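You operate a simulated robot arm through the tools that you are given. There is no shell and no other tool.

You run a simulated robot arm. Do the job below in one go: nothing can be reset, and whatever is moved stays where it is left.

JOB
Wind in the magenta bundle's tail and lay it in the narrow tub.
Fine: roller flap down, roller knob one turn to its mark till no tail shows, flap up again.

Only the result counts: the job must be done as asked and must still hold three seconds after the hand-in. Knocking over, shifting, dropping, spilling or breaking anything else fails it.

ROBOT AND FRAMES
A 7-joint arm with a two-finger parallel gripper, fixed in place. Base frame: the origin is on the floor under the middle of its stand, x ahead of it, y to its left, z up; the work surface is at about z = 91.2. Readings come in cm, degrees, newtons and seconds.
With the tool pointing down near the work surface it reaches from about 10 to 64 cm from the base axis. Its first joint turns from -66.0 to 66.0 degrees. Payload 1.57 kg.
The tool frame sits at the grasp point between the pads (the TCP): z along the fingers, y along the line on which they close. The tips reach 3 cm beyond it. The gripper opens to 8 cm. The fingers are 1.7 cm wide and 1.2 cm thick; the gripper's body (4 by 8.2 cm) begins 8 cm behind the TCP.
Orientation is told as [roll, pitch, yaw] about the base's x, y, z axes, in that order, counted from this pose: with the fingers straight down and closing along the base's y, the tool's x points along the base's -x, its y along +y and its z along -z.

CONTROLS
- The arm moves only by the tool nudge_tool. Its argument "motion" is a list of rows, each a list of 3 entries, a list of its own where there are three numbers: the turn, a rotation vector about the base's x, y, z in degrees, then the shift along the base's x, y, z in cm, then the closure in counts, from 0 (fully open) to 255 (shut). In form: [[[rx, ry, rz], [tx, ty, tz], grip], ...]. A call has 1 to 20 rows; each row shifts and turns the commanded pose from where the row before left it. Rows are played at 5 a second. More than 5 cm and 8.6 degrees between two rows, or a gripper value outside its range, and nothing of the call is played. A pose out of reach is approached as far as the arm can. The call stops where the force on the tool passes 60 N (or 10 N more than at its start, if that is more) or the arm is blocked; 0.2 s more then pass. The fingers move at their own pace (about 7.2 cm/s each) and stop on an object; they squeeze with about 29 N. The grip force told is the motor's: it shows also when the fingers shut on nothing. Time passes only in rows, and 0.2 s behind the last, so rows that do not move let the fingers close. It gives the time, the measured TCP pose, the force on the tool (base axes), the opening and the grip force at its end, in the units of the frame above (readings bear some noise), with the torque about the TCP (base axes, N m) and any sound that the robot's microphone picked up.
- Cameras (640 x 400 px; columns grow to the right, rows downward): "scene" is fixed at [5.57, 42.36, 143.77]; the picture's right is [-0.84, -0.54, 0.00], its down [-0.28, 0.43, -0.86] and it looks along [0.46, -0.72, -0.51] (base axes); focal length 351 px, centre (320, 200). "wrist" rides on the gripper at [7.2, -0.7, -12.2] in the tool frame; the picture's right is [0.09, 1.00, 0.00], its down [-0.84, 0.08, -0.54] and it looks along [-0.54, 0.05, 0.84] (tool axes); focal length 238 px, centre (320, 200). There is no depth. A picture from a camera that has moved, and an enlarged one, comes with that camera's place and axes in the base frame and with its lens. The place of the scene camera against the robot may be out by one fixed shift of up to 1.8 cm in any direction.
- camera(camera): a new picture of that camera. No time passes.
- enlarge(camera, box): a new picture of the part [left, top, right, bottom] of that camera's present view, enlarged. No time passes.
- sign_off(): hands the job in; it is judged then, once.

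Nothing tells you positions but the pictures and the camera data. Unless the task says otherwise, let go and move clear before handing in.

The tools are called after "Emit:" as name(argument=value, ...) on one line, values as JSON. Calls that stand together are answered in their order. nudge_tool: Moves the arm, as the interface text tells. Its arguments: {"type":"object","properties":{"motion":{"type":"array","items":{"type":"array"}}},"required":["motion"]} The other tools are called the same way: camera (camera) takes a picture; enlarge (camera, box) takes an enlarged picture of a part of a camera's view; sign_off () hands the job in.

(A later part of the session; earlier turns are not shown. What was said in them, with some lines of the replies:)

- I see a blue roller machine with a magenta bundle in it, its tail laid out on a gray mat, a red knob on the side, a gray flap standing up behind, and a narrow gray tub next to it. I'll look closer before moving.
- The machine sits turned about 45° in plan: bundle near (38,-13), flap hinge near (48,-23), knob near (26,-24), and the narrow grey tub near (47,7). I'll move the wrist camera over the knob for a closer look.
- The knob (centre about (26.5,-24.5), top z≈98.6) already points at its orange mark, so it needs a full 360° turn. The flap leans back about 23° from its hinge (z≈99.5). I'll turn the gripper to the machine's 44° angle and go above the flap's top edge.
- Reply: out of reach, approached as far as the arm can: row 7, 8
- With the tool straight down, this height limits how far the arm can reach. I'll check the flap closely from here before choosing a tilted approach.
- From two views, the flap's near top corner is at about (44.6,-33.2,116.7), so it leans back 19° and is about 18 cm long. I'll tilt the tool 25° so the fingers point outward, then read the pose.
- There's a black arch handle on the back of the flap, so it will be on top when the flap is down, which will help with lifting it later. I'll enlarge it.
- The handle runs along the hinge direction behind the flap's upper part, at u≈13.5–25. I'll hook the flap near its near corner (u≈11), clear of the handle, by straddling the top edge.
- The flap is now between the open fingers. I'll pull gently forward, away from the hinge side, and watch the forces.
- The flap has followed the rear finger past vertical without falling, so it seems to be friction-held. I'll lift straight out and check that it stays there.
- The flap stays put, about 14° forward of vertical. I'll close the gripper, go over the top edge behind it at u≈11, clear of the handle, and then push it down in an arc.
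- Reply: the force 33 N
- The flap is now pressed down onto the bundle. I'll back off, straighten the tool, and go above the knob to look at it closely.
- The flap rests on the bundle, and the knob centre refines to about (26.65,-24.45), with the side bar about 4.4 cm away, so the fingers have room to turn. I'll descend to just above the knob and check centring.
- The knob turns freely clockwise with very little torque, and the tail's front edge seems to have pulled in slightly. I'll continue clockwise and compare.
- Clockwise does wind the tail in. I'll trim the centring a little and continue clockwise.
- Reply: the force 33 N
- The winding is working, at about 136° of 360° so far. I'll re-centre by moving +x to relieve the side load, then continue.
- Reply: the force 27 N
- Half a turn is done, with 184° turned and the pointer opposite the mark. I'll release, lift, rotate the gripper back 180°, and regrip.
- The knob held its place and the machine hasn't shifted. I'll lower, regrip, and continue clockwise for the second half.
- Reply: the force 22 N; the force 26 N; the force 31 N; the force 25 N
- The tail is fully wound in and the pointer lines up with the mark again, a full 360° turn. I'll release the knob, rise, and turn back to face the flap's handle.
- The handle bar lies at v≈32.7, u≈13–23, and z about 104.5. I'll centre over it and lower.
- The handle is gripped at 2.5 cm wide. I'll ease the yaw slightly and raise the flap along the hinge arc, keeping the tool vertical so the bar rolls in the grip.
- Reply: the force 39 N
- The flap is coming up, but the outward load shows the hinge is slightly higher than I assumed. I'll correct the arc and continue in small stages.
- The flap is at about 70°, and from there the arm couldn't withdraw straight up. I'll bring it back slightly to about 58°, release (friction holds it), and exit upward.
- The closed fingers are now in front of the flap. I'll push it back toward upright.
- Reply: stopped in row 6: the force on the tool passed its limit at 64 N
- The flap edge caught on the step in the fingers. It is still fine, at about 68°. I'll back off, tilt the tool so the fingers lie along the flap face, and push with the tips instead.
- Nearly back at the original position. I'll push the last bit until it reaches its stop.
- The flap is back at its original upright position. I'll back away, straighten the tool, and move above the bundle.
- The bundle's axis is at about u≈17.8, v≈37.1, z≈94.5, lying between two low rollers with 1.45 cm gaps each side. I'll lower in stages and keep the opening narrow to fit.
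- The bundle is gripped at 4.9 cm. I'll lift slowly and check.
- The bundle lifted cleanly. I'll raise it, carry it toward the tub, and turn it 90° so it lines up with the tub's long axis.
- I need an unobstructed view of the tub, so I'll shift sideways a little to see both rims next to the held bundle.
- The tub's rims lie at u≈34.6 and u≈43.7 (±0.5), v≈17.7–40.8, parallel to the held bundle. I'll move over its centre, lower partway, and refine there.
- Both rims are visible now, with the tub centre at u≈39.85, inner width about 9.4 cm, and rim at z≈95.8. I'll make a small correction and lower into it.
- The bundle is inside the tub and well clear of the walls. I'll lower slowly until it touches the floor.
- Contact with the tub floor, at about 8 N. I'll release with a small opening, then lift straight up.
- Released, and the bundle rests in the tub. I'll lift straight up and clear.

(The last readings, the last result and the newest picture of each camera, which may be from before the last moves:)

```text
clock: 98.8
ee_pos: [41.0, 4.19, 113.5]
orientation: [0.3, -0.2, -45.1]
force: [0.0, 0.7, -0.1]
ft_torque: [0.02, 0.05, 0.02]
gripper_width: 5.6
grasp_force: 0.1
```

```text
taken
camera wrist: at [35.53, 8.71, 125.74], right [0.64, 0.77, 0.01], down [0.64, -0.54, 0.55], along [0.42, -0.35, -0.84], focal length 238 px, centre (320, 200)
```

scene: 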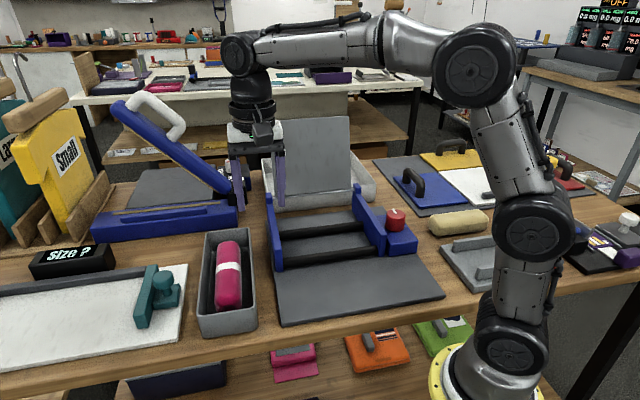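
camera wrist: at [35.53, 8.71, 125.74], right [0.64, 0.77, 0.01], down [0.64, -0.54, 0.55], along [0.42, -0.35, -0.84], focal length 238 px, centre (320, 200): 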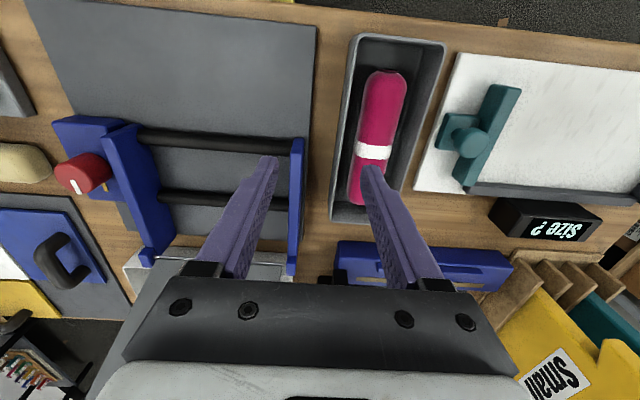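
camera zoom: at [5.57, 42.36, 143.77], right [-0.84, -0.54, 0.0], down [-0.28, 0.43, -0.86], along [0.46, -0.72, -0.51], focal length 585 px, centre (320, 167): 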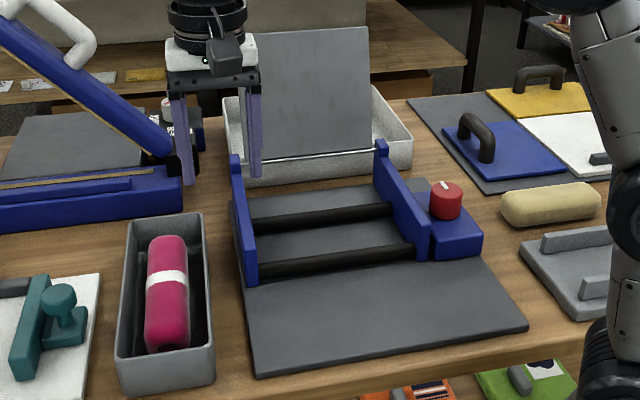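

The bundle lies in the narrow tub and the flap is up. I'll do a last check on the knob's pointer and the flap before handing in.

Emit:
enlarge(camera="wrist", box=[40, 100, 200, 220])

Emit:
enlarge(camera="scene", box=[250, 100, 430, 280])

Emit:
enlarge(camera="wrist", box=[310, 20, 470, 240])

```text
3.33 times, centred on (120, 160) of wrist
camera zoom: at [35.53, 8.71, 125.74], right [0.64, 0.77, 0.01], down [0.64, -0.54, 0.55], along [0.42, -0.35, -0.84], focal length 794 px, centre (987, 333)
```

zoom: 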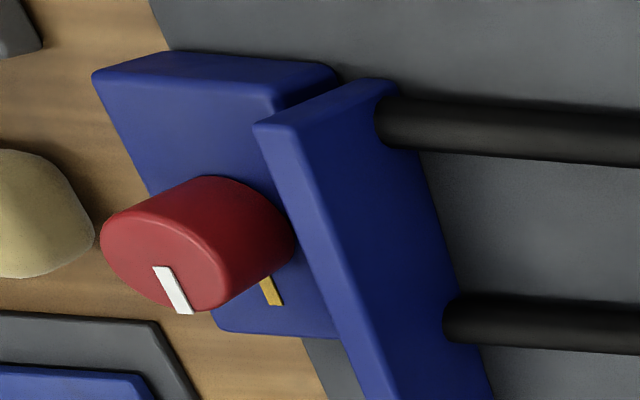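

```text
2.22 times, centred on (340, 190) of scene
camera zoom: at [5.57, 42.36, 143.77], right [-0.84, -0.54, 0.0], down [-0.28, 0.43, -0.86], along [0.46, -0.72, -0.51], focal length 780 px, centre (276, 222)
```

zoom: 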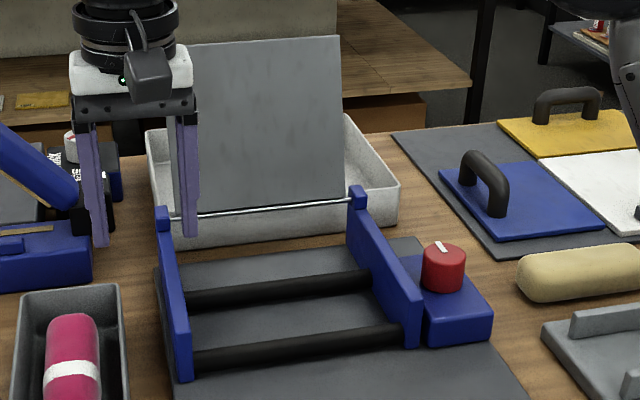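

```text
1.82 times, centred on (390, 130) of wrist
camera zoom: at [35.53, 8.71, 125.74], right [0.64, 0.77, 0.01], down [0.64, -0.54, 0.55], along [0.42, -0.35, -0.84], focal length 433 px, centre (193, 327)
```

zoom: 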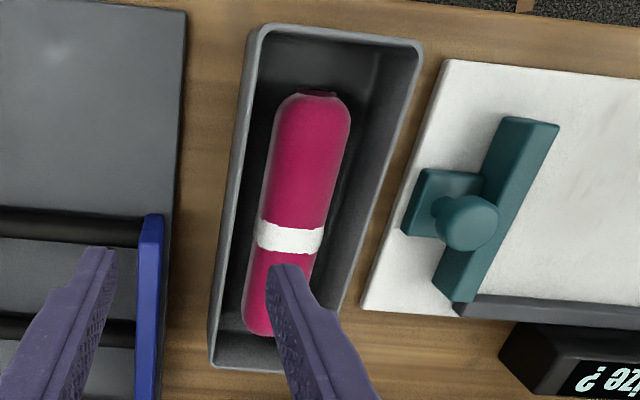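

The bundle lies flat inside the narrow tub with no tail showing, the knob points at its mark, the flap is upright, and the arm is clear. I'm handing in.

Emit:
sign_off()

```text
The job is handed in.
```

The magenta bundle's tail is fully wound in, and the bundle is lying flat in the narrow tub. I've handed the job in; no verdict came back.

- **Flap:** I lowered it onto the bundle for the winding. Afterwards I raised it back to the same position it started in.
- **Knob:** I gave it one full clockwise turn, in two half-turn grips. Its pointer is back on the orange mark, and no tail shows in front of the rollers.
- **Bundle:** I lowered it until it touched the tub floor, then let go. In the last pictures it lies clear of the tub walls.
- **Surroundings:** Nothing else looked moved in the last pictures, and the arm was clear before hand-in.

While I was raising the flap, its edge caught on the step in the fingers and the arm stopped at its force limit. I backed off and finished raising it with the tool tilted. I saw no sign of damage or shift from this.
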